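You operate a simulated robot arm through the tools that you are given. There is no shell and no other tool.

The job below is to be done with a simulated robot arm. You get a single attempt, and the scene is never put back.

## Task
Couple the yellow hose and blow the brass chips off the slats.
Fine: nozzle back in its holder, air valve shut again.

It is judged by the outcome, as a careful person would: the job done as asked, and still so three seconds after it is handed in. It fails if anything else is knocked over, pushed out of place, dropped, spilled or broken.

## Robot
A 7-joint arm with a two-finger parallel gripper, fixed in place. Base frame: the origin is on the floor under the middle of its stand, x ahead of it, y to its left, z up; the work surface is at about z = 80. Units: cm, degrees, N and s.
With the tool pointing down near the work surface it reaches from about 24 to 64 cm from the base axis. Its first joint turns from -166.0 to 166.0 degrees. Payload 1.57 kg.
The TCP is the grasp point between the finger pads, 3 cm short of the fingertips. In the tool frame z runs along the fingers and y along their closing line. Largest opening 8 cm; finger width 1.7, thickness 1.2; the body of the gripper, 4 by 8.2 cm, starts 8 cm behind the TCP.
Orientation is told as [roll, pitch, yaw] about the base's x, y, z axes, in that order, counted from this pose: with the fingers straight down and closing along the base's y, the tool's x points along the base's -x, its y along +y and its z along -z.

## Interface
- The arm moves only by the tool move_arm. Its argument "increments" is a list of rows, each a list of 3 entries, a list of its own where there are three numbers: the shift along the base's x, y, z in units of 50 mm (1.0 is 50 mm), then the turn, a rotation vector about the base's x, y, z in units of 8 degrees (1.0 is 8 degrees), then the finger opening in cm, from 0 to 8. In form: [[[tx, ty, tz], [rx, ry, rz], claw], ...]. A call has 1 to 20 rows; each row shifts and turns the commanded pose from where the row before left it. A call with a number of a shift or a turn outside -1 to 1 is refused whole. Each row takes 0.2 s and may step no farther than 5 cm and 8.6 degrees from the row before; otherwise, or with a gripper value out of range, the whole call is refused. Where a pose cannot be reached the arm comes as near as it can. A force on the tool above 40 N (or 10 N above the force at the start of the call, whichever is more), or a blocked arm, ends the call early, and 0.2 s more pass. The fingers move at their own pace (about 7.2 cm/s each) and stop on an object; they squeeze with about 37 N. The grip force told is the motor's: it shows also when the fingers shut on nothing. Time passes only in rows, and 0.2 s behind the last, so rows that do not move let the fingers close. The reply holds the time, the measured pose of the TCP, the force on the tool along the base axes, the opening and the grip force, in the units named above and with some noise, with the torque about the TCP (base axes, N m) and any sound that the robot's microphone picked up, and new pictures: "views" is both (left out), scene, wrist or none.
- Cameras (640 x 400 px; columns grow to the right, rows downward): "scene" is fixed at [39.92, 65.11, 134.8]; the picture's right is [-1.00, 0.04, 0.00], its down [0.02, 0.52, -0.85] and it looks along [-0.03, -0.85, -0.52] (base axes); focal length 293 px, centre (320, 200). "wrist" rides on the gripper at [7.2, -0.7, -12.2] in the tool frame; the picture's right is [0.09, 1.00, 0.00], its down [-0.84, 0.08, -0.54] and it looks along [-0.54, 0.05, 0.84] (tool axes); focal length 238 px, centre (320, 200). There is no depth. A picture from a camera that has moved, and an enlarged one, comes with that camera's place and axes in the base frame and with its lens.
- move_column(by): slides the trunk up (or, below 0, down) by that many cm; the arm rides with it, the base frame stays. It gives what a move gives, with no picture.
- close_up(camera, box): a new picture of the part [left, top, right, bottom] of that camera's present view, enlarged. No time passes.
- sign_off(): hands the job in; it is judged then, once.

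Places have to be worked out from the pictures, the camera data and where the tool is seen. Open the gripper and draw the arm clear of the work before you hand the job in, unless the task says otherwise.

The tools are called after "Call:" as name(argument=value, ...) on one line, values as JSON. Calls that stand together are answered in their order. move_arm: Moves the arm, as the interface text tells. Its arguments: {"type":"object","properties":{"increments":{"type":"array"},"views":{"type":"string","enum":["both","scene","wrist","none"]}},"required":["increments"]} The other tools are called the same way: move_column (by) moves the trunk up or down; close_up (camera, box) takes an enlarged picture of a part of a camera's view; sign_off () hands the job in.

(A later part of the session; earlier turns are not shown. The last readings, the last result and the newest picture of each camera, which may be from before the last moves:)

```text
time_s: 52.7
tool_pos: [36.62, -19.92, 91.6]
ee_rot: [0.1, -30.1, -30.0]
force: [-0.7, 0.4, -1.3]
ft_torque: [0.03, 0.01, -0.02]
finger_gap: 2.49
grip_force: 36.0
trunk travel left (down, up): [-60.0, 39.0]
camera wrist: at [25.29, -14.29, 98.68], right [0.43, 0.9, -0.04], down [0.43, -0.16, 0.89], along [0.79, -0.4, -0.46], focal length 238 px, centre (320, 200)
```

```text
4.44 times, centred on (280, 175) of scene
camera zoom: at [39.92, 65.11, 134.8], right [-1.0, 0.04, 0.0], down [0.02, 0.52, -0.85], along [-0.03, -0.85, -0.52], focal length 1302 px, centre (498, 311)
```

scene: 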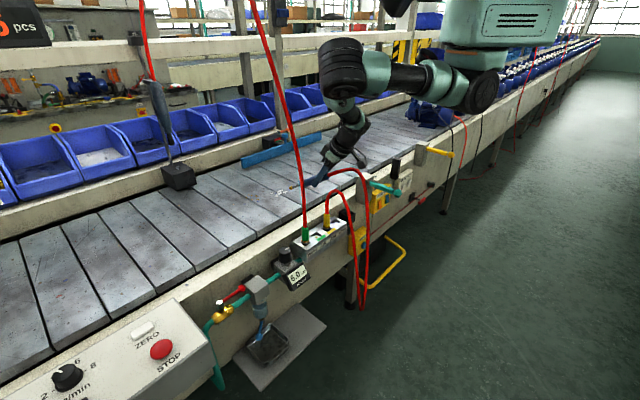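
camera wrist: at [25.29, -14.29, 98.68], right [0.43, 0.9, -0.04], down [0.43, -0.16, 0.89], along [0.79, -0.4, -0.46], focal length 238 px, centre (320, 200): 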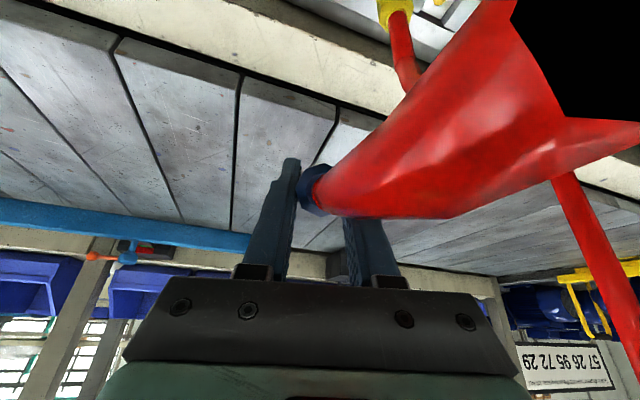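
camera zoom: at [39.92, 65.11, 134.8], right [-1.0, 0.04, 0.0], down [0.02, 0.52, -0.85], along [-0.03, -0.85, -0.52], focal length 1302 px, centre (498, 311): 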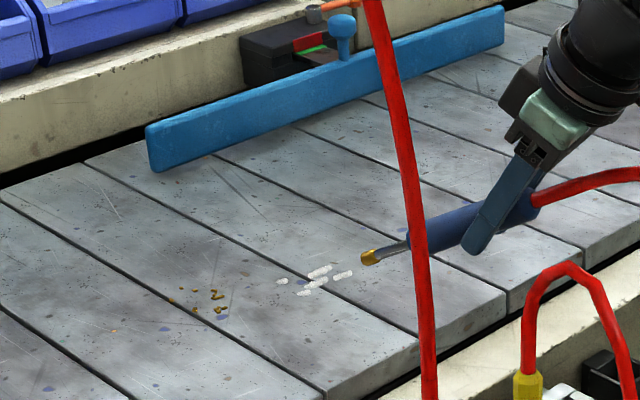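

Only a handful remain, near (59, -28). I continue the sweep sideways.

Call:
move_arm(increments=[[[0.14, 0.14, 0], [0, 0, 0], 1], [[0.14, 0.14, 0], [0, 0, 0], 1], [[0.14, 0.14, 0], [0, 0, 0], 1], [[0.14, 0.14, 0], [0, 0, 0], 1], [[0.07, 0.07, 0], [0, 0, 0], 1], [[0, 0, 0], [0, 0, 0], 1]], views="both")

Call:
close_up(camera="scene", box=[220, 130, 340, 220])

```text
time_s: 54.1
tool_pos: [39.66, -16.74, 91.6]
ee_rot: [0.0, -30.1, -30.0]
force: [0.0, -0.1, -1.8]
ft_torque: [0.03, 0.05, -0.01]
finger_gap: 2.5
grip_force: 36.9
trunk travel left (down, up): [-60.0, 39.0]
camera wrist: at [28.46, -11.19, 98.61], right [0.43, 0.9, -0.05], down [0.43, -0.16, 0.89], along [0.79, -0.4, -0.46], focal length 238 px, centre (320, 200)
```

scene: 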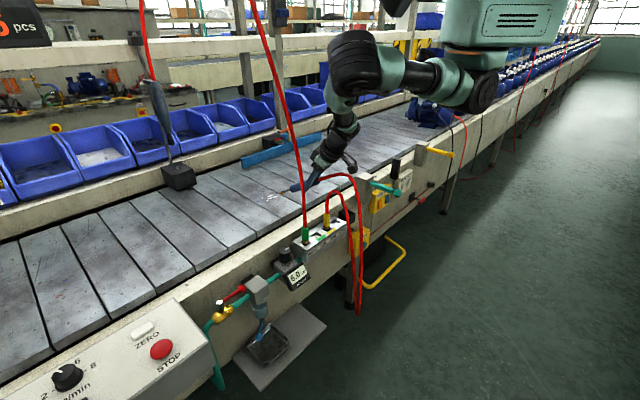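
wrist: 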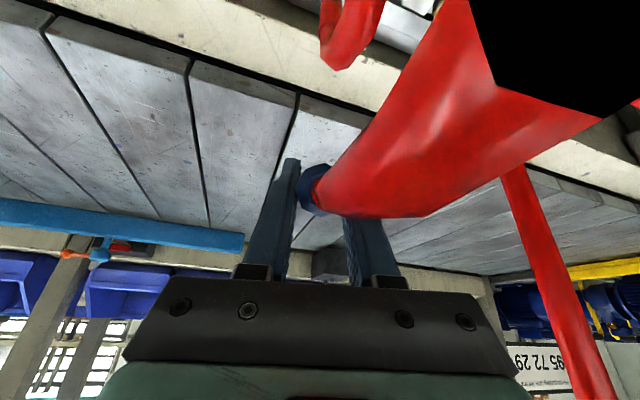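

```text
4.44 times, centred on (280, 175) of scene
camera zoom: at [39.92, 65.11, 134.8], right [-1.0, 0.04, 0.0], down [0.02, 0.52, -0.85], along [-0.03, -0.85, -0.52], focal length 1302 px, centre (498, 311)
```

zoom: 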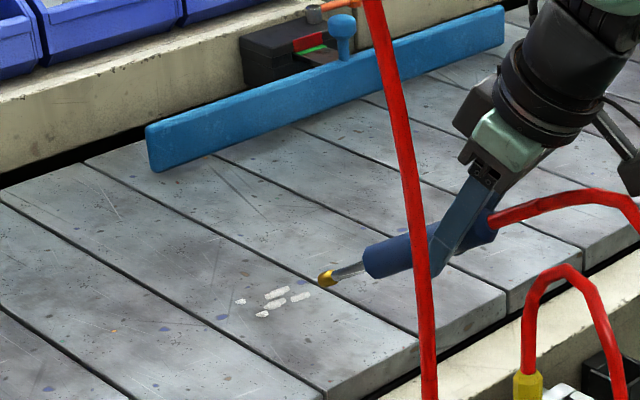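

Almost everything is gone. I zoom in to tell chips from painted stains on the slats.

Call:
close_up(camera="scene", box=[225, 165, 295, 215])

Call:
close_up(camera="scene", box=[170, 140, 270, 210])

Call:
close_up(camera="scene", box=[270, 150, 350, 220])

Call:
close_up(camera="scene", box=[150, 130, 250, 200])

```text
8.00 times, centred on (260, 190) of scene
camera zoom: at [39.92, 65.11, 134.8], right [-1.0, 0.04, 0.0], down [0.02, 0.52, -0.85], along [-0.03, -0.85, -0.52], focal length 2344 px, centre (800, 280)
```

zoom: 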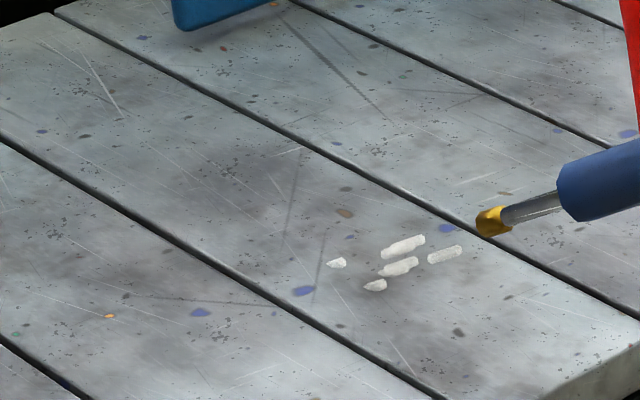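

```text
5.71 times, centred on (220, 175) of scene
camera zoom: at [39.92, 65.11, 134.8], right [-1.0, 0.04, 0.0], down [0.02, 0.52, -0.85], along [-0.03, -0.85, -0.52], focal length 1674 px, centre (891, 343)
```

zoom: 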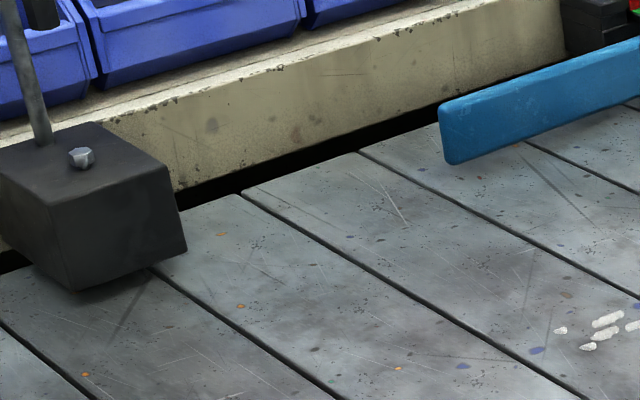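

```text
5.71 times, centred on (310, 185) of scene
camera zoom: at [39.92, 65.11, 134.8], right [-1.0, 0.04, 0.0], down [0.02, 0.52, -0.85], along [-0.03, -0.85, -0.52], focal length 1674 px, centre (377, 286)
```

zoom: 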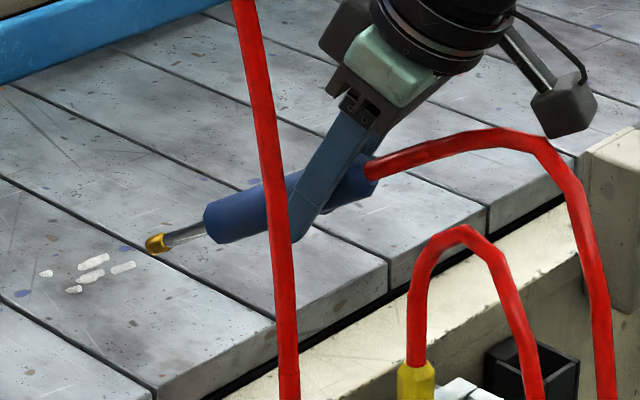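

```text
5.71 times, centred on (200, 165) of scene
camera zoom: at [39.92, 65.11, 134.8], right [-1.0, 0.04, 0.0], down [0.02, 0.52, -0.85], along [-0.03, -0.85, -0.52], focal length 1674 px, centre (1006, 400)
```

zoom: 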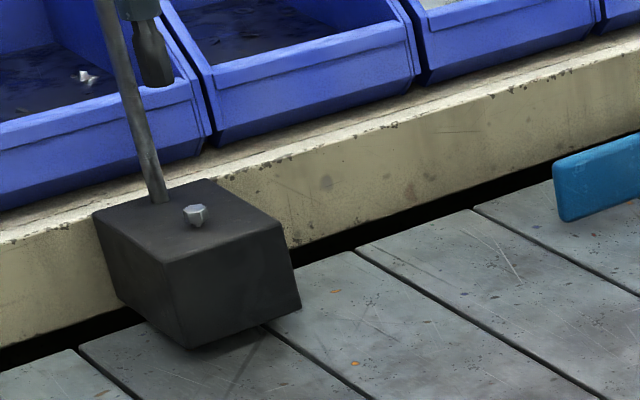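

The slats look clear: the spots left are painted stains that also appear elsewhere on the belt. I go back the way I came by raising, un-tilting and turning back, so the nozzle hangs vertically over its holder.

Call:
move_arm(increments=[[[-0.485, -0.468, 0.54], [0, 0, 0], 1], [[-0.485, -0.468, 0.54], [0, 0, 0], 1], [[-0.485, -0.467, 0.54], [0, 0, 0], 1], [[-0.15, -0.04, 0], [0.469, 0.812, 0], 1], [[-0.15, -0.04, 0], [0.469, 0.812, 0], 1], [[-0.15, -0.04, 0], [0.469, 0.812, 0], 1], [[-0.15, -0.04, 0], [0.469, 0.812, 0], 1]], views="both")

Call:
close_up(camera="wrist", box=[160, 120, 480, 320])

Call:
close_up(camera="scene", box=[220, 130, 340, 220])

```text
time_s: 55.7
tool_pos: [29.38, -24.76, 99.79]
ee_rot: [0.0, 0.0, -30.0]
force: [0.4, -1.1, -1.3]
ft_torque: [0.0, -0.02, -0.04]
finger_gap: 2.53
grip_force: 36.7
trunk travel left (down, up): [-60.0, 39.0]
camera wrist: at [22.62, -21.71, 111.94], right [0.42, 0.91, 0.0], down [0.76, -0.35, 0.54], along [0.49, -0.23, -0.84], focal length 238 px, centre (320, 200)
```

scene: 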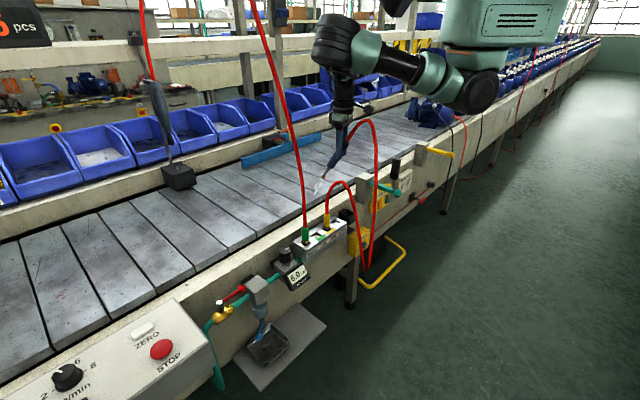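
wrist: 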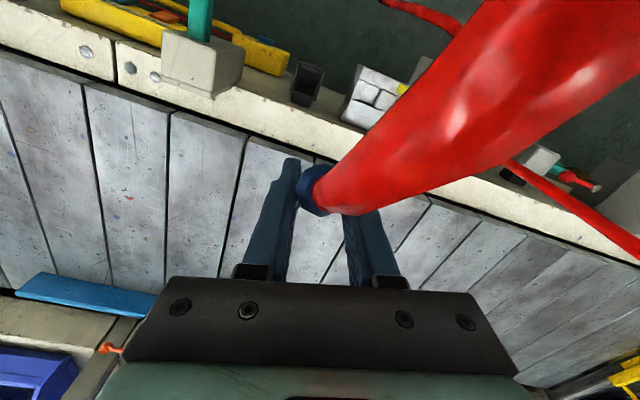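

```text
2.00 times, centred on (320, 220) of wrist
camera zoom: at [22.62, -21.71, 111.94], right [0.42, 0.91, 0.0], down [0.76, -0.35, 0.54], along [0.49, -0.23, -0.84], focal length 477 px, centre (320, 160)
```

zoom: 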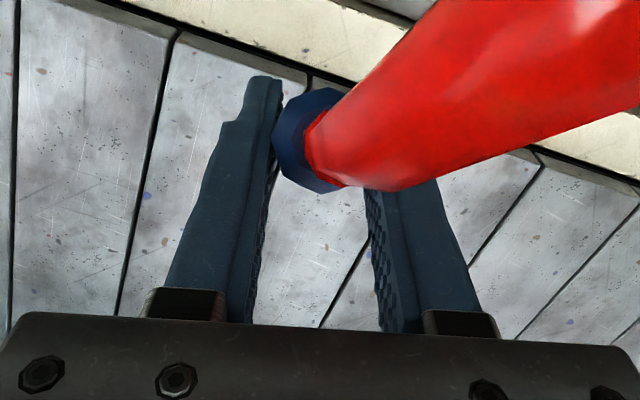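

```text
4.44 times, centred on (280, 175) of scene
camera zoom: at [39.92, 65.11, 134.8], right [-1.0, 0.04, 0.0], down [0.02, 0.52, -0.85], along [-0.03, -0.85, -0.52], focal length 1302 px, centre (498, 311)
```

zoom: 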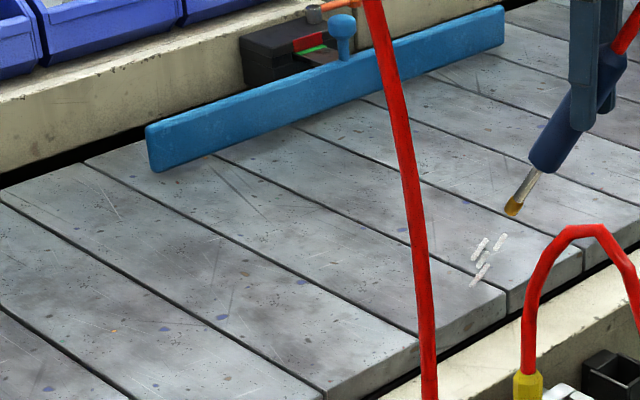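

The slats are clear. I finish un-tilting, turn back to yaw -45 and come down to the height above the holder.

Call:
move_arm(increments=[[[-0.175, -0.04, 0], [0.469, 0.812, 0], 1], [[-0.175, -0.04, 0], [0.469, 0.812, 0], 1], [[-0.175, -0.04, 0], [0.469, 0.812, 0], 1], [[-0.175, -0.04, 0], [0.469, 0.812, 0], 1], [[0, 0, -0.4], [0, 0, -0.9375], 1], [[0, 0, -0.4], [0, 0, -0.9375], 1], [[0, 0, 0], [0, 0, 0], 1]], views="both")

Call:
close_up(camera="scene", box=[310, 140, 370, 230])

Call:
close_up(camera="wrist", box=[200, 100, 440, 260])

```text
time_s: 57.3
tool_pos: [25.98, -25.35, 95.63]
ee_rot: [0.0, 30.0, -45.1]
force: [0.2, -0.5, -1.1]
ft_torque: [0.0, -0.02, 0.02]
finger_gap: 2.49
grip_force: 36.3
trunk travel left (down, up): [-60.0, 39.0]
camera wrist: at [25.22, -25.75, 109.86], right [0.65, 0.76, 0.05], down [0.76, -0.65, 0.05], along [0.07, 0.0, -1.0], focal length 238 px, centre (320, 200)
```

scene: 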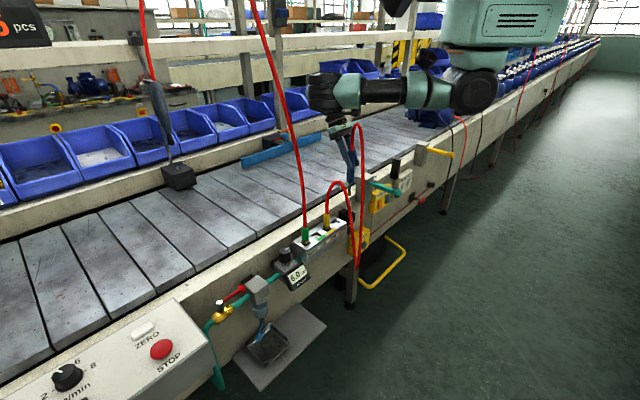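
wrist: 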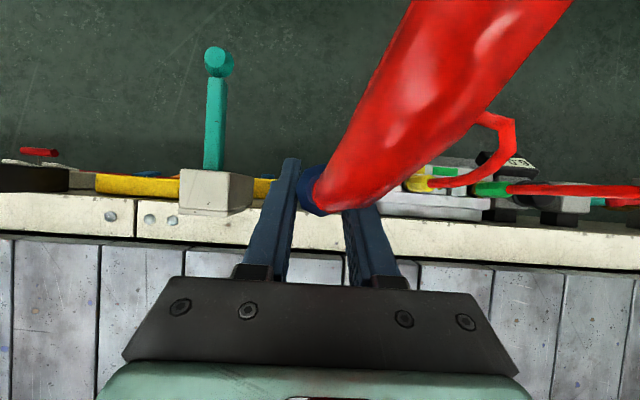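

```text
4.44 times, centred on (340, 185) of scene
camera zoom: at [39.92, 65.11, 134.8], right [-1.0, 0.04, 0.0], down [0.02, 0.52, -0.85], along [-0.03, -0.85, -0.52], focal length 1302 px, centre (231, 267)
```

zoom: 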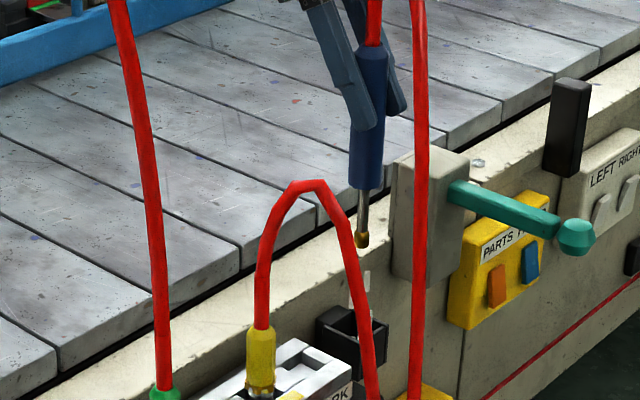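

```text
2.50 times, centred on (320, 180) of wrist
camera zoom: at [25.22, -25.75, 109.86], right [0.65, 0.76, 0.05], down [0.76, -0.65, 0.05], along [0.07, 0.0, -1.0], focal length 596 px, centre (320, 250)
```

zoom: 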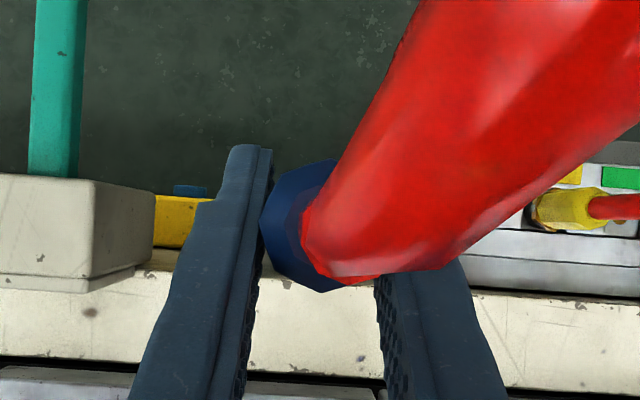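

The nozzle hangs vertical above the holder in the same place it was lifted from. I lower it most of the way, with only the thin tube entering, and check.

Call:
move_arm(increments=[[[0, 0, -0.4], [0, 0, 0], 1], [[0, 0, -0.4], [0, 0, 0], 1], [[0, 0, -0.4], [0, 0, 0], 1], [[0, 0, -0.4], [0, 0, 0], 1], [[0, 0, -0.3], [0, 0, 0], 1], [[0, 0, 0], [0, 0, 0], 1]], views="both")

Call:
close_up(camera="scene", box=[320, 165, 370, 225])

```text
time_s: 58.7
tool_pos: [25.96, -25.49, 86.27]
ee_rot: [-0.1, 29.9, -44.9]
force: [0.5, -0.3, -1.5]
ft_torque: [0.02, 0.01, 0.02]
finger_gap: 2.51
grip_force: 36.6
trunk travel left (down, up): [-60.0, 39.0]
camera wrist: at [25.14, -25.83, 100.43], right [0.65, 0.76, 0.05], down [0.76, -0.65, 0.05], along [0.07, 0.0, -1.0], focal length 238 px, centre (320, 200)
```

scene: 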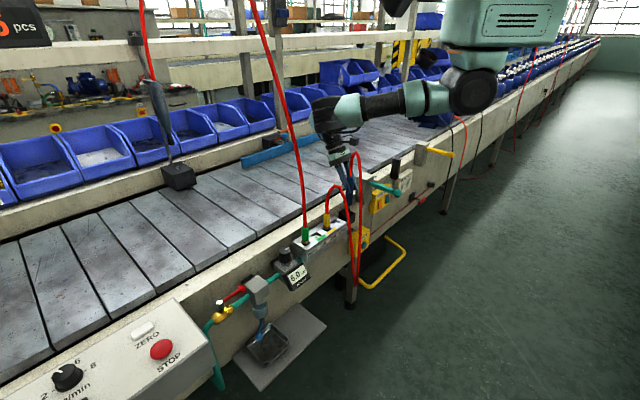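
wrist: 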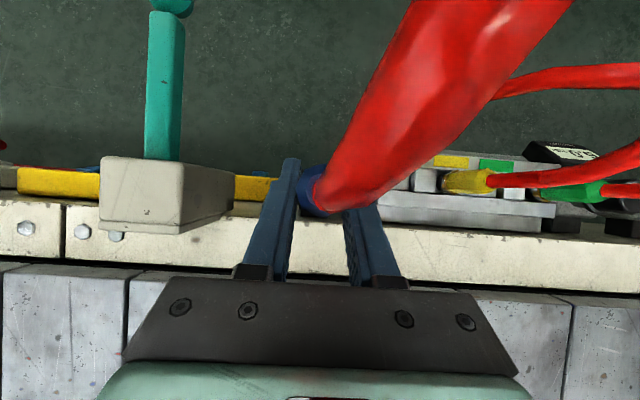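

```text
6.67 times, centred on (345, 195) of scene
camera zoom: at [39.92, 65.11, 134.8], right [-1.0, 0.04, 0.0], down [0.02, 0.52, -0.85], along [-0.03, -0.85, -0.52], focal length 1953 px, centre (153, 233)
```

zoom: 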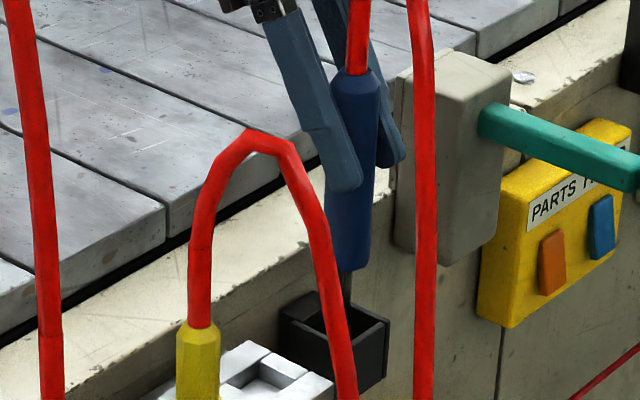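

The tube is in the holder opening. I lower slowly the rest of the way and watch for contact.

Call:
move_arm(increments=[[[0, 0, -0.12], [0, 0, 0], 1], [[0, 0, -0.12], [0, 0, 0], 1], [[0, 0, -0.12], [0, 0, 0], 1], [[0, 0, -0.12], [0, 0, 0], 1], [[0, 0, -0.12], [0, 0, 0], 1], [[0, 0, -0.12], [0, 0, 0], 1], [[0, 0, -0.12], [0, 0, 0], 1], [[0, 0, -0.12], [0, 0, 0], 1]], views="scene")

Call:
close_up(camera="scene", box=[320, 165, 370, 225])

```text
time_s: 60.5
tool_pos: [25.83, -25.33, 81.37]
ee_rot: [0.0, 30.0, -45.1]
force: [0.5, 0.2, -0.8]
ft_torque: [-0.01, 0.03, 0.0]
finger_gap: 2.52
grip_force: 36.4
trunk travel left (down, up): [-60.0, 39.0]
```

scene: 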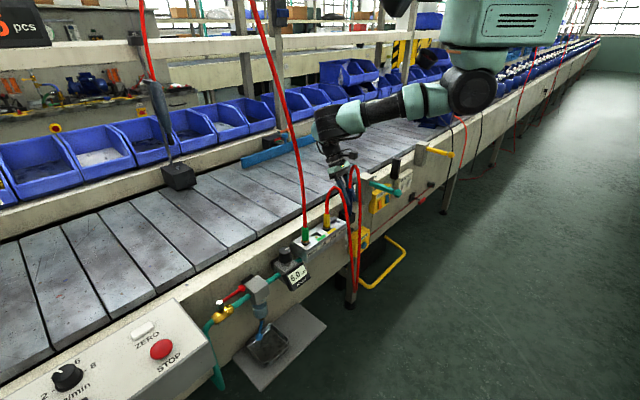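

```text
6.67 times, centred on (345, 195) of scene
camera zoom: at [39.92, 65.11, 134.8], right [-1.0, 0.04, 0.0], down [0.02, 0.52, -0.85], along [-0.03, -0.85, -0.52], focal length 1953 px, centre (153, 233)
```

zoom: 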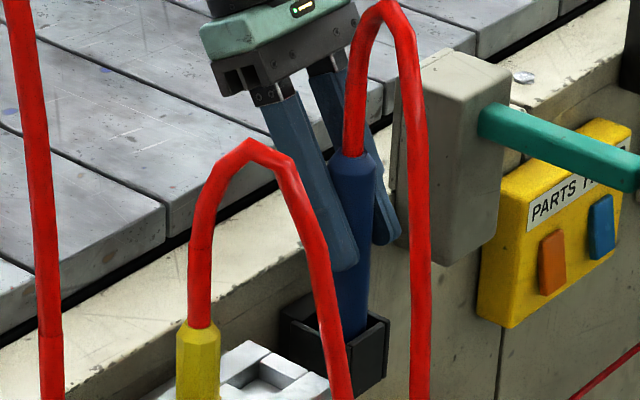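

It is entering the holder freely. The last centimetre goes in 2 mm steps until it rests.

Call:
move_arm(increments=[[[0, 0, -0.04], [0, 0, 0], 1], [[0, 0, -0.04], [0, 0, 0], 1], [[0, 0, -0.04], [0, 0, 0], 1], [[0, 0, -0.04], [0, 0, 0], 1], [[0, 0, -0.04], [0, 0, 0], 1]], views="scene")

Call:
close_up(camera="scene", box=[320, 165, 370, 225])

```text
time_s: 61.7
tool_pos: [25.9, -25.39, 80.4]
ee_rot: [0.0, 29.9, -44.9]
force: [0.0, -0.1, 2.6]
ft_torque: [0.0, -0.05, 0.0]
finger_gap: 2.47
grip_force: 36.6
trunk travel left (down, up): [-60.0, 39.0]
```

scene: 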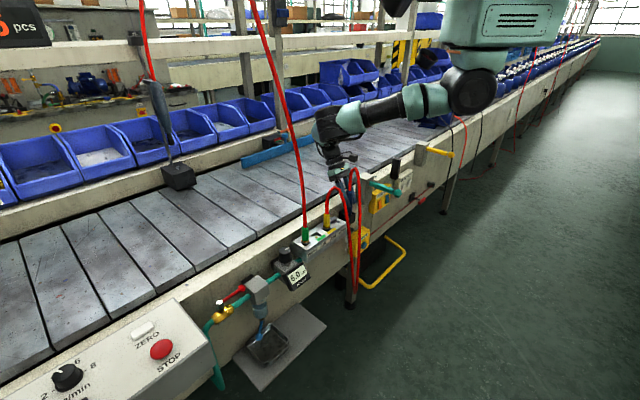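

```text
6.67 times, centred on (345, 195) of scene
camera zoom: at [39.92, 65.11, 134.8], right [-1.0, 0.04, 0.0], down [0.02, 0.52, -0.85], along [-0.03, -0.85, -0.52], focal length 1953 px, centre (153, 233)
```

zoom: 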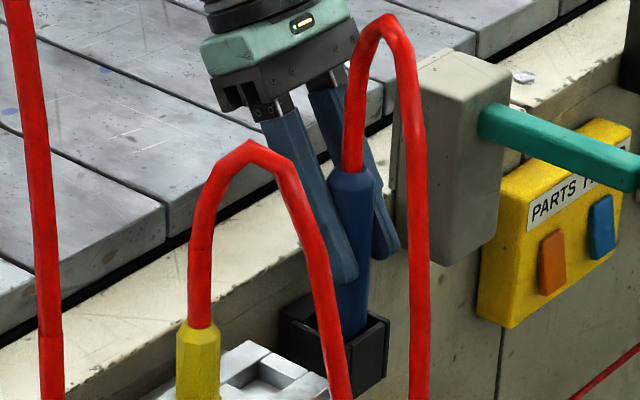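

Contact shows at 2.6 N and z = 80.4, the same height as when it was picked up, so it is seated. I open the fingers and check it stays.

Call:
move_arm(increments=[[[0, 0, -0.01], [0, 0, 0], 1], [[0, 0, 0], [0, 0, 0], 5], [[0, 0, 0], [0, 0, 0], 5], [[0, 0, 0], [0, 0, 0], 5]], views="both")

Call:
close_up(camera="scene", box=[315, 165, 375, 240])

```text
time_s: 62.7
tool_pos: [25.88, -25.4, 80.44]
ee_rot: [0.0, 30.0, -45.0]
force: [0.0, 0.3, -0.6]
ft_torque: [0.03, -0.05, 0.02]
finger_gap: 4.98
grip_force: 0.0
trunk travel left (down, up): [-60.0, 39.0]
camera wrist: at [25.06, -25.75, 94.62], right [0.65, 0.76, 0.05], down [0.76, -0.65, 0.05], along [0.07, 0.0, -1.0], focal length 238 px, centre (320, 200)
```

scene: 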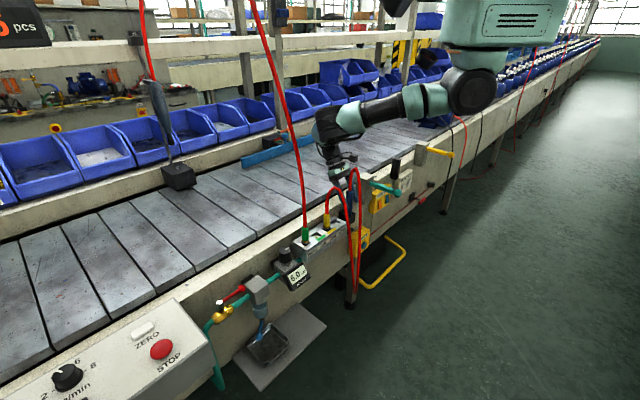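
wrist: 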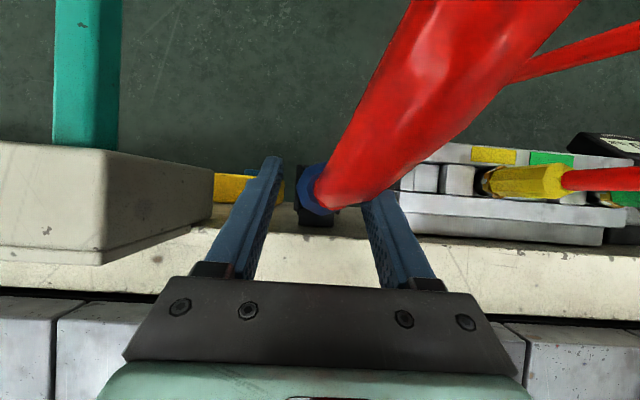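

```text
5.33 times, centred on (345, 202) of scene
camera zoom: at [39.92, 65.11, 134.8], right [-1.0, 0.04, 0.0], down [0.02, 0.52, -0.85], along [-0.03, -0.85, -0.52], focal length 1563 px, centre (187, 187)
```

zoom: 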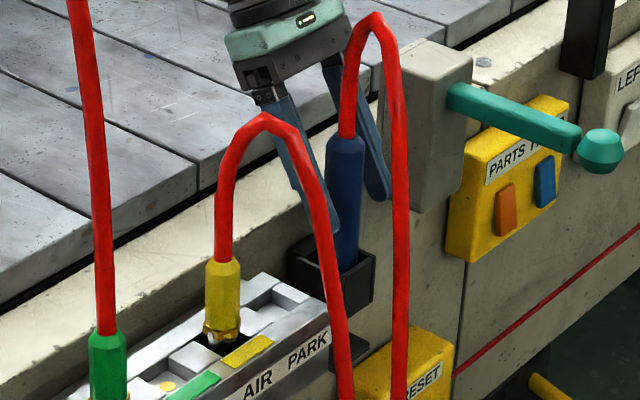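

The nozzle stands in its holder, released. I back out along the tool axis, rise, un-tilt, and swing around the robot side of the green hose back toward the valve.

Call:
move_arm(increments=[[[0.142, -0.142, 0.347], [0, 0, 0], 5], [[0.212, -0.212, 0.52], [0, 0, 0], 5], [[0.248, -0.248, 0.606], [0, 0, 0], 5], [[0.248, -0.248, 0.606], [0, 0, 0], 5], [[0, 0, 0.76], [-0.663, -0.663, 0], 5], [[0, 0, 0.76], [-0.663, -0.663, 0], 5], [[0, 0, 0.76], [-0.663, -0.663, 0], 5], [[0, 0, 0.76], [-0.663, -0.663, 0], 5]], views="both")

Call:
close_up(camera="scene", box=[290, 140, 390, 260])

Call:
close_up(camera="wrist", box=[200, 60, 440, 280])

```text
time_s: 64.5
tool_pos: [30.01, -29.7, 106.05]
ee_rot: [0.0, -0.1, -45.0]
force: [0.1, 0.0, 0.3]
ft_torque: [0.01, 0.01, 0.01]
finger_gap: 5.0
grip_force: 0.0
trunk travel left (down, up): [-60.0, 39.0]
camera wrist: at [24.16, -25.02, 118.29], right [0.64, 0.77, 0.0], down [0.65, -0.54, 0.54], along [0.42, -0.35, -0.84], focal length 238 px, centre (320, 200)
```

scene: 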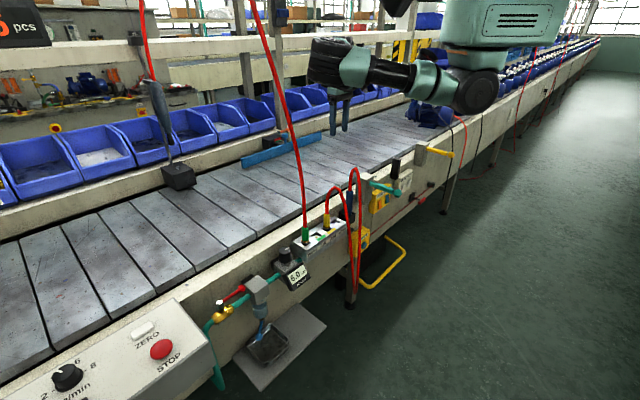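
wrist: 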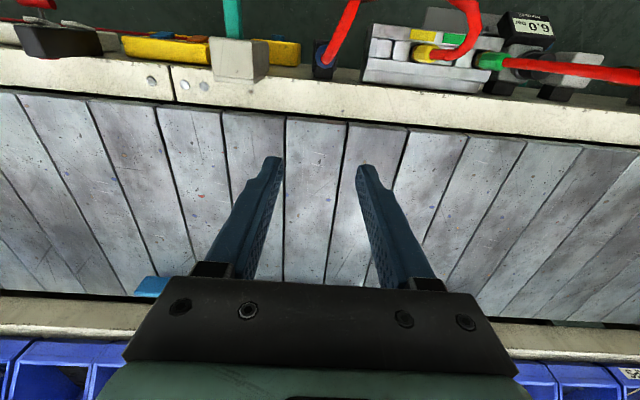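

```text
3.33 times, centred on (340, 200) of scene
camera zoom: at [39.92, 65.11, 134.8], right [-1.0, 0.04, 0.0], down [0.02, 0.52, -0.85], along [-0.03, -0.85, -0.52], focal length 977 px, centre (253, 200)
```

zoom: 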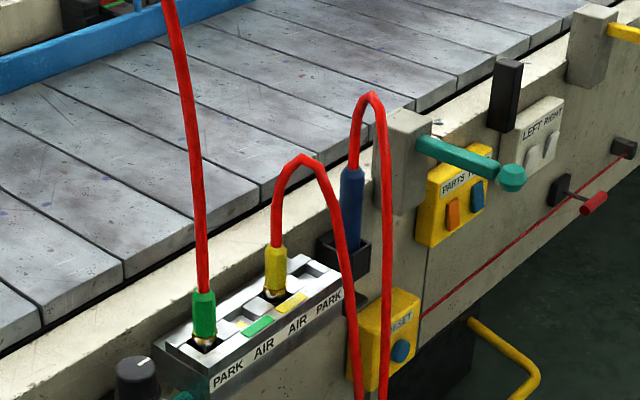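

```text
1.82 times, centred on (320, 170) of wrist
camera zoom: at [24.16, -25.02, 118.29], right [0.64, 0.77, 0.0], down [0.65, -0.54, 0.54], along [0.42, -0.35, -0.84], focal length 433 px, centre (320, 254)
```

zoom: 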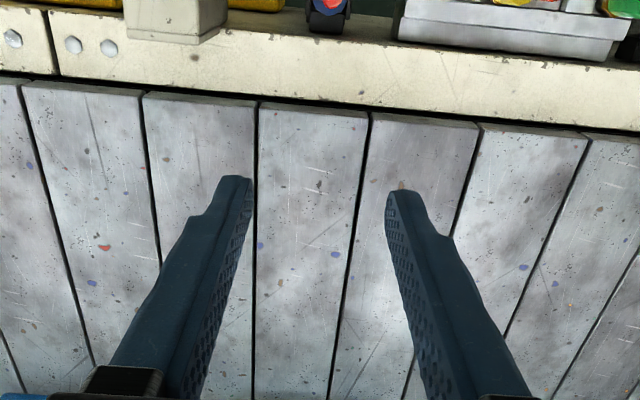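

The slats are clean and the nozzle is in its holder. I swing around to the valve along the same clear route.

Call:
move_arm(increments=[[[-0.05, 0.885, 0], [0, 0, 0.9375], 5], [[-0.05, 0.885, 0], [0, 0, 0.9375], 5], [[-0.05, 0.885, 0], [0, 0, 0.9375], 5], [[-0.05, 0.885, 0], [0, 0, 0.9375], 5], [[0.25, 0.95, 0], [0, 0, 0.9375], 5], [[0.25, 0.95, 0], [0, 0, 0.9375], 5], [[0.25, 0.95, 0], [0, 0, 0], 5], [[0.25, 0.95, 0], [0, 0, 0], 5], [[0.813, 0.1, -0.44], [0, 0, 0], 5], [[0.813, 0.1, -0.44], [0, 0, 0], 5], [[0.813, 0.1, -0.44], [0, 0, 0], 5], [[0.813, 0.1, -0.44], [0, 0, 0], 5], [[0.813, 0.1, -0.44], [0, 0, 0], 5], [[0.813, 0.1, -0.44], [0, 0, 0], 5]], views="both")

Call:
close_up(camera="wrist", box=[200, 60, 440, 210])

Call:
close_up(camera="scene", box=[180, 200, 300, 330])

```text
time_s: 67.5
tool_pos: [58.42, 10.02, 92.66]
ee_rot: [0.1, -0.1, -0.2]
force: [0.8, 0.4, 0.3]
ft_torque: [0.01, 0.01, 0.01]
finger_gap: 4.98
grip_force: 0.1
trunk travel left (down, up): [-60.0, 39.0]
camera wrist: at [51.19, 9.37, 104.92], right [-0.09, 1.0, 0.0], down [0.84, 0.07, 0.54], along [0.54, 0.05, -0.84], focal length 238 px, centre (320, 200)
```

scene: 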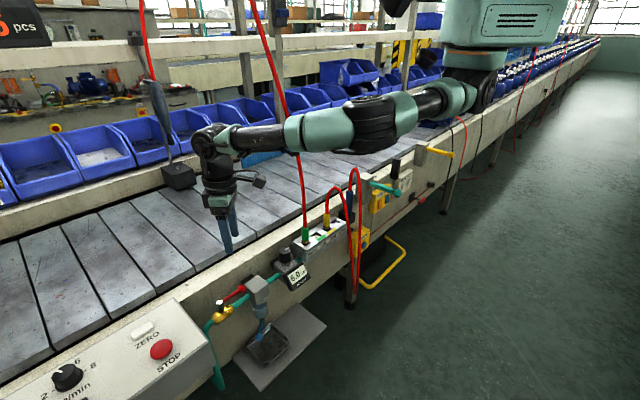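
wrist: 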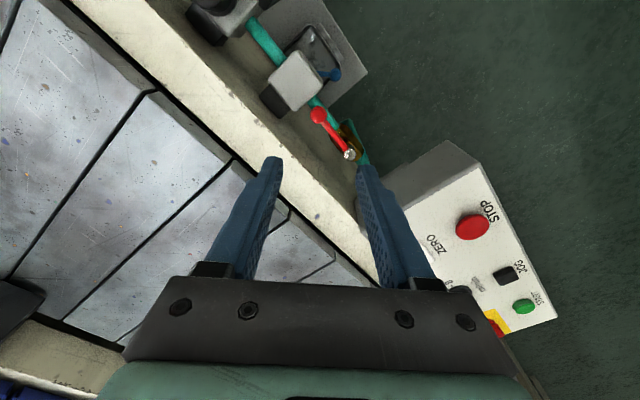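

```text
2.67 times, centred on (320, 135) of wrist
camera zoom: at [51.19, 9.37, 104.92], right [-0.09, 1.0, 0.0], down [0.84, 0.07, 0.54], along [0.54, 0.05, -0.84], focal length 636 px, centre (320, 373)
```

zoom: 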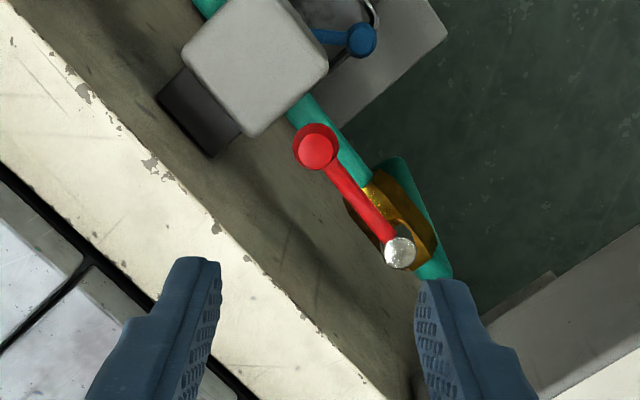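

```text
3.08 times, centred on (240, 265) of scene
camera zoom: at [39.92, 65.11, 134.8], right [-1.0, 0.04, 0.0], down [0.02, 0.52, -0.85], along [-0.03, -0.85, -0.52], focal length 902 px, centre (566, 0)
```

zoom: 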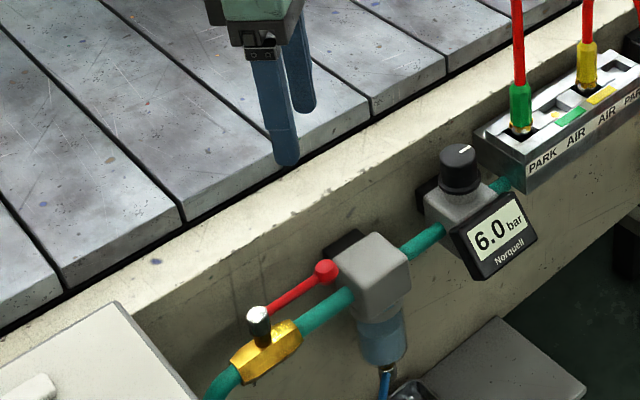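

The knob is now at about (58.6, 10.0), and the TCP is right above it. I shift slightly away from the filter block, narrow the gap a little, and lower the trunk so the fingers straddle the knob.

Call:
move_arm(increments=[[[0, 0.07, 0], [0, 0, 0], 4.4], [[0, 0, 0], [0, 0, 0], 4.4]], views="none")

Call:
move_column(by=-12)

Call:
close_up(camera="wrist", box=[200, 60, 440, 260])

Call:
close_up(camera="scene", box=[180, 220, 300, 340])

```text
time_s: 68.1
tool_pos: [58.47, 10.39, 92.75]
ee_rot: [0.0, -0.1, -0.1]
force: [-0.5, 0.0, -0.5]
ft_torque: [-0.04, 0.02, 0.0]
finger_gap: 4.43
grip_force: 0.0
trunk travel left (down, up): [-60.0, 39.0]
```

```text
time_s: 69.6
tool_pos: [58.47, 10.4, 80.7]
ee_rot: [0.0, 0.0, 0.0]
force: [0.6, 0.2, 0.3]
ft_torque: [0.0, 0.0, 0.07]
finger_gap: 4.38
grip_force: 0.0
trunk travel left (down, up): [-48.0, 51.0]
```

```text
2.00 times, centred on (320, 160) of wrist
camera zoom: at [51.05, 9.75, 92.98], right [-0.09, 1.0, 0.0], down [0.84, 0.08, 0.54], along [0.54, 0.05, -0.84], focal length 477 px, centre (320, 280)
```

zoom: 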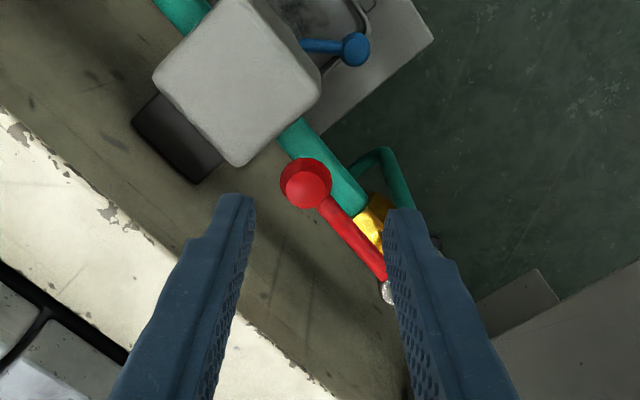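

```text
3.33 times, centred on (240, 280) of scene
camera zoom: at [39.92, 65.11, 134.8], right [-1.0, 0.04, 0.0], down [0.02, 0.52, -0.85], along [-0.03, -0.85, -0.52], focal length 977 px, centre (587, -67)
```

zoom: 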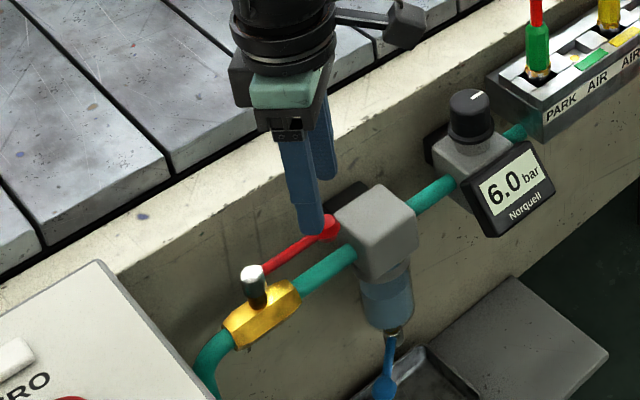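

The knob lies between the fingers with clearance on both sides. I lower the last 4.6 cm.

Call:
move_column(by=-4.6)

Call:
close_up(camera="wrist", box=[200, 60, 440, 260])

Call:
close_up(camera="scene", box=[180, 220, 300, 340])

```text
time_s: 70.5
tool_pos: [58.43, 10.37, 76.14]
ee_rot: [0.0, 0.1, 0.0]
force: [-0.2, -0.2, 0.7]
ft_torque: [-0.03, 0.02, 0.0]
finger_gap: 4.41
grip_force: 0.0
trunk travel left (down, up): [-43.4, 55.6]
```

```text
2.00 times, centred on (320, 160) of wrist
camera zoom: at [51.05, 9.75, 88.37], right [-0.09, 1.0, 0.0], down [0.84, 0.08, 0.54], along [0.54, 0.05, -0.84], focal length 477 px, centre (320, 280)
```

zoom: 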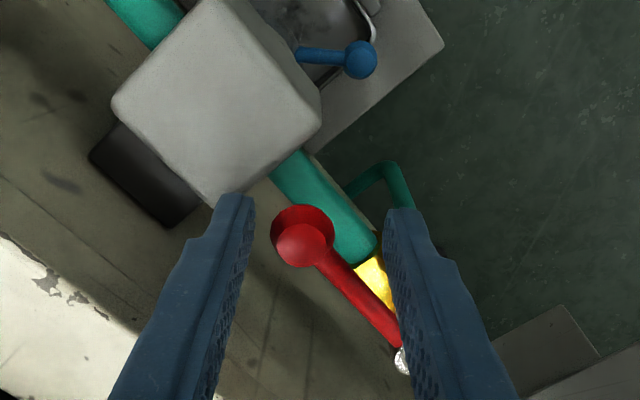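

```text
3.33 times, centred on (240, 280) of scene
camera zoom: at [39.92, 65.11, 134.8], right [-1.0, 0.04, 0.0], down [0.02, 0.52, -0.85], along [-0.03, -0.85, -0.52], focal length 977 px, centre (587, -67)
```

zoom: 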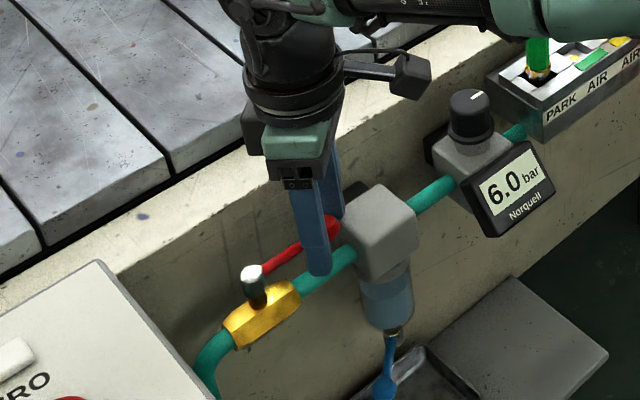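

The lever sits between the fingers. I narrow the gap and push it back around toward shut.

Call:
move_arm(increments=[[[0, 0, 0], [0, 0, 0], 3.4], [[-0.066, 0.106, 0], [0, 0, 0], 3.4], [[-0.12, 0.19, -0.03], [0, 0, 0], 3.4], [[-0.1, 0.21, -0.03], [0, 0, 0], 3.4], [[-0.04, 0.22, 0], [0, 0, 0], 3.4], [[-0.02, 0.22, 0], [0, 0, 0], 3.4]], views="both")

Call:
close_up(camera="wrist", box=[200, 60, 440, 260])

Call:
close_up(camera="scene", box=[180, 220, 300, 340])

```text
time_s: 71.9
tool_pos: [56.67, 14.93, 75.62]
ee_rot: [0.0, 0.0, 0.0]
force: [-1.1, -0.8, -1.0]
ft_torque: [0.02, 0.02, 0.02]
finger_gap: 3.45
grip_force: 0.2
trunk travel left (down, up): [-43.4, 55.6]
camera wrist: at [49.23, 14.38, 87.99], right [-0.09, 1.0, 0.0], down [0.84, 0.08, 0.54], along [0.54, 0.05, -0.84], focal length 238 px, centre (320, 200)
```

scene: 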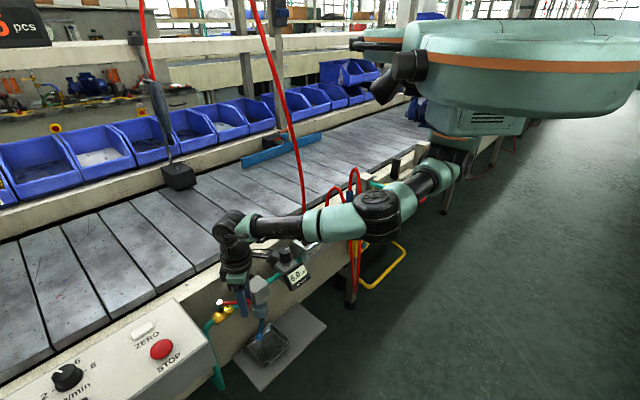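
wrist: 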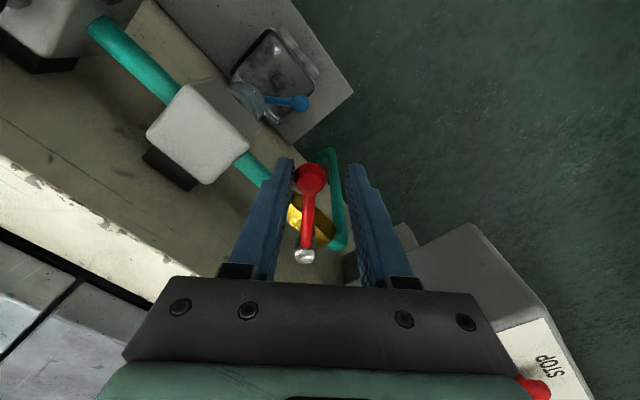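

```text
2.00 times, centred on (320, 160) of wrist
camera zoom: at [49.23, 14.38, 87.99], right [-0.09, 1.0, 0.0], down [0.84, 0.08, 0.54], along [0.54, 0.05, -0.84], focal length 477 px, centre (320, 280)
```

zoom: 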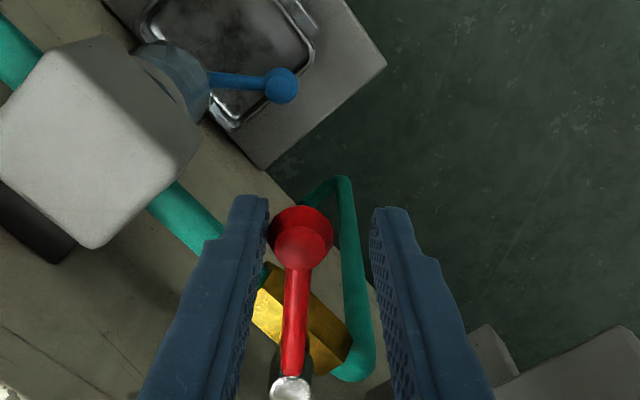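

```text
3.33 times, centred on (240, 280) of scene
camera zoom: at [39.92, 65.11, 134.8], right [-1.0, 0.04, 0.0], down [0.02, 0.52, -0.85], along [-0.03, -0.85, -0.52], focal length 977 px, centre (587, -67)
```

zoom: 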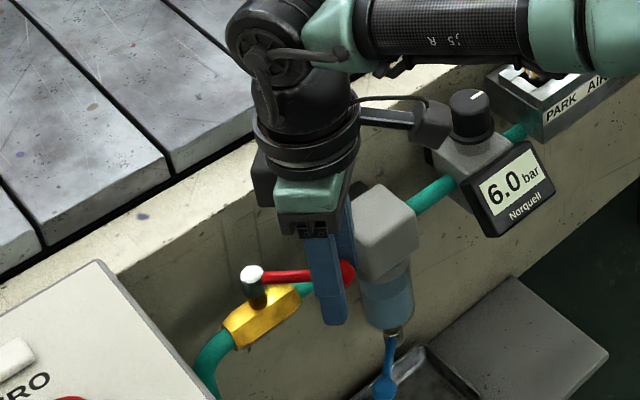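

The lever is halfway. I continue to the shut position, perpendicular to the pipe.

Call:
move_arm(increments=[[[0.02, 0.24, 0], [0, 0, 0], 3.4], [[0.04, 0.22, 0], [0, 0, 0], 3.4], [[0.08, 0.2, 0], [0, 0, 0], 3.4], [[0.08, 0.18, 0], [0, 0, 0], 3.4], [[0.06, 0.1, 0], [0, 0, 0], 3.4]], views="both")

Call:
close_up(camera="wrist", box=[200, 60, 440, 260])

Call:
close_up(camera="scene", box=[180, 220, 300, 340])

```text
time_s: 73.1
tool_pos: [57.81, 19.25, 75.74]
ee_rot: [0.0, 0.0, 0.0]
force: [-0.2, -1.3, 0.6]
ft_torque: [-0.01, -0.03, -0.02]
finger_gap: 3.44
grip_force: 0.1
out of reach, approached as far as the arm can: row 5
trunk travel left (down, up): [-43.4, 55.6]
camera wrist: at [50.39, 18.64, 88.03], right [-0.09, 1.0, 0.0], down [0.84, 0.08, 0.54], along [0.54, 0.05, -0.84], focal length 238 px, centre (320, 200)
```

scene: 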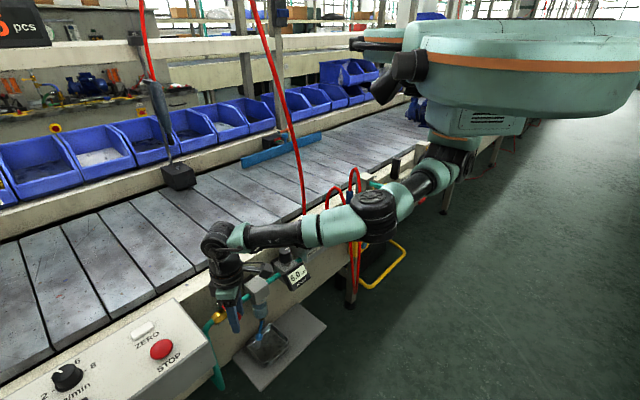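
wrist: 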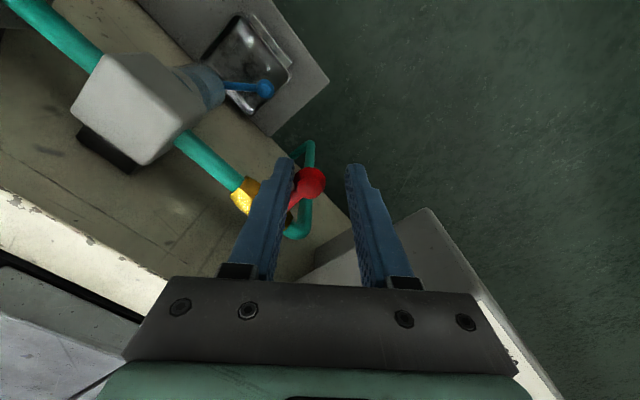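

```text
2.00 times, centred on (320, 160) of wrist
camera zoom: at [50.39, 18.64, 88.03], right [-0.09, 1.0, 0.0], down [0.84, 0.08, 0.54], along [0.54, 0.05, -0.84], focal length 477 px, centre (320, 280)
```

zoom: 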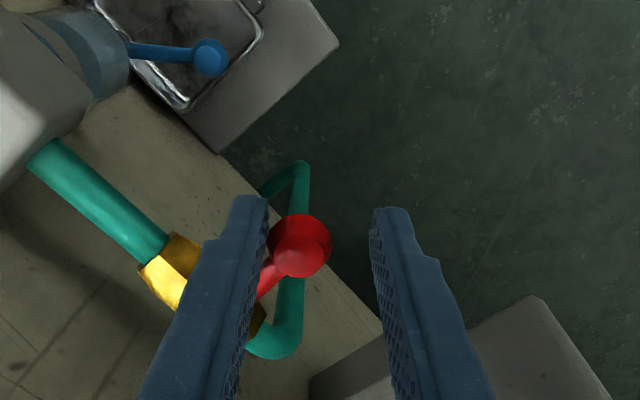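

```text
3.33 times, centred on (240, 280) of scene
camera zoom: at [39.92, 65.11, 134.8], right [-1.0, 0.04, 0.0], down [0.02, 0.52, -0.85], along [-0.03, -0.85, -0.52], focal length 977 px, centre (587, -67)
```

zoom: 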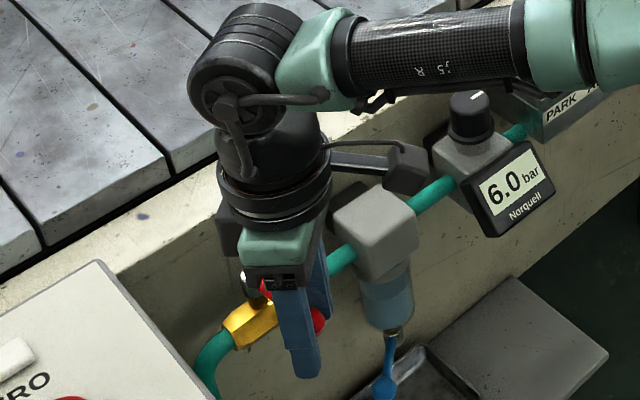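

The lever is nearly perpendicular (about 137°, originally 133–135°), and the arm is at its reach limit. I narrow the fingers so the near one pushes the knob the last few millimetres, feeling for the stop.

Call:
move_arm(increments=[[[0, 0, 0], [0, 0, 0], 2.8], [[0, 0, 0], [0, 0, 0], 2.5], [[-0.04, 0.03, 0], [0, 0, 0], 2.5], [[-0.02, 0.03, 0], [0, 0, 0], 2.5]], views="both")

Call:
close_up(camera="wrist", box=[200, 60, 440, 260])

Call:
close_up(camera="scene", box=[180, 220, 300, 340])

```text
time_s: 74.1
tool_pos: [57.53, 19.53, 75.85]
ee_rot: [0.0, 0.0, -0.1]
force: [0.9, -4.4, -0.4]
ft_torque: [-0.06, 0.01, -0.03]
finger_gap: 2.83
grip_force: 1.9
trunk travel left (down, up): [-43.4, 55.6]
camera wrist: at [50.06, 18.9, 88.03], right [-0.09, 1.0, 0.0], down [0.84, 0.08, 0.54], along [0.54, 0.05, -0.84], focal length 238 px, centre (320, 200)
```

scene: 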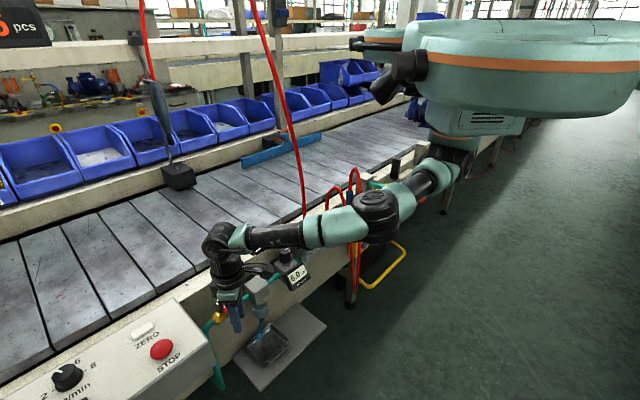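
wrist: 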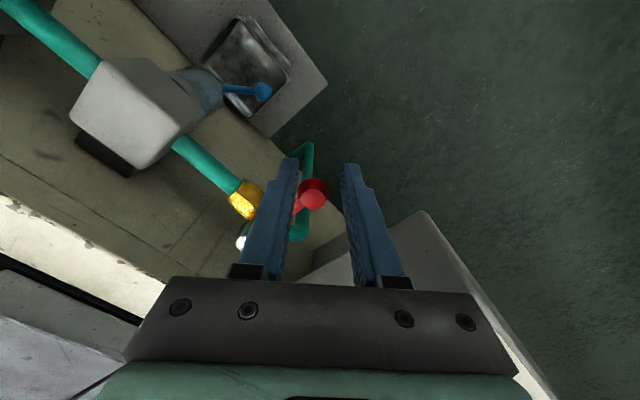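

```text
2.00 times, centred on (320, 160) of wrist
camera zoom: at [50.06, 18.9, 88.03], right [-0.09, 1.0, 0.0], down [0.84, 0.08, 0.54], along [0.54, 0.05, -0.84], focal length 477 px, centre (320, 280)
```

zoom: 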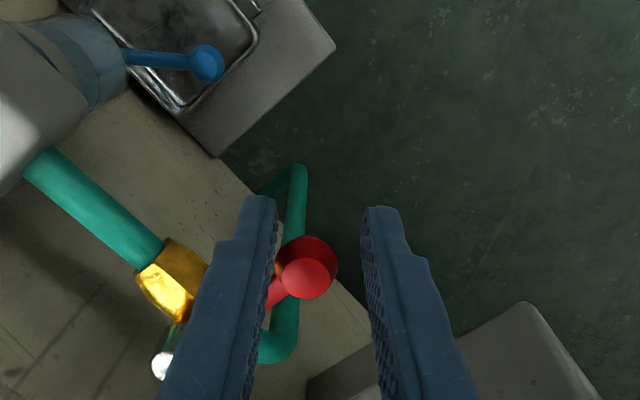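

```text
3.33 times, centred on (240, 280) of scene
camera zoom: at [39.92, 65.11, 134.8], right [-1.0, 0.04, 0.0], down [0.02, 0.52, -0.85], along [-0.03, -0.85, -0.52], focal length 977 px, centre (587, -67)
```

zoom: 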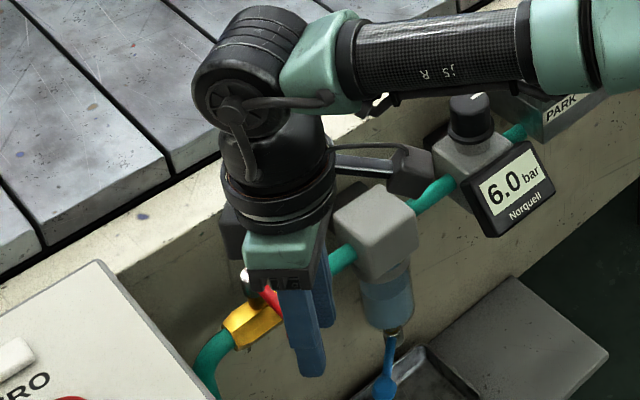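

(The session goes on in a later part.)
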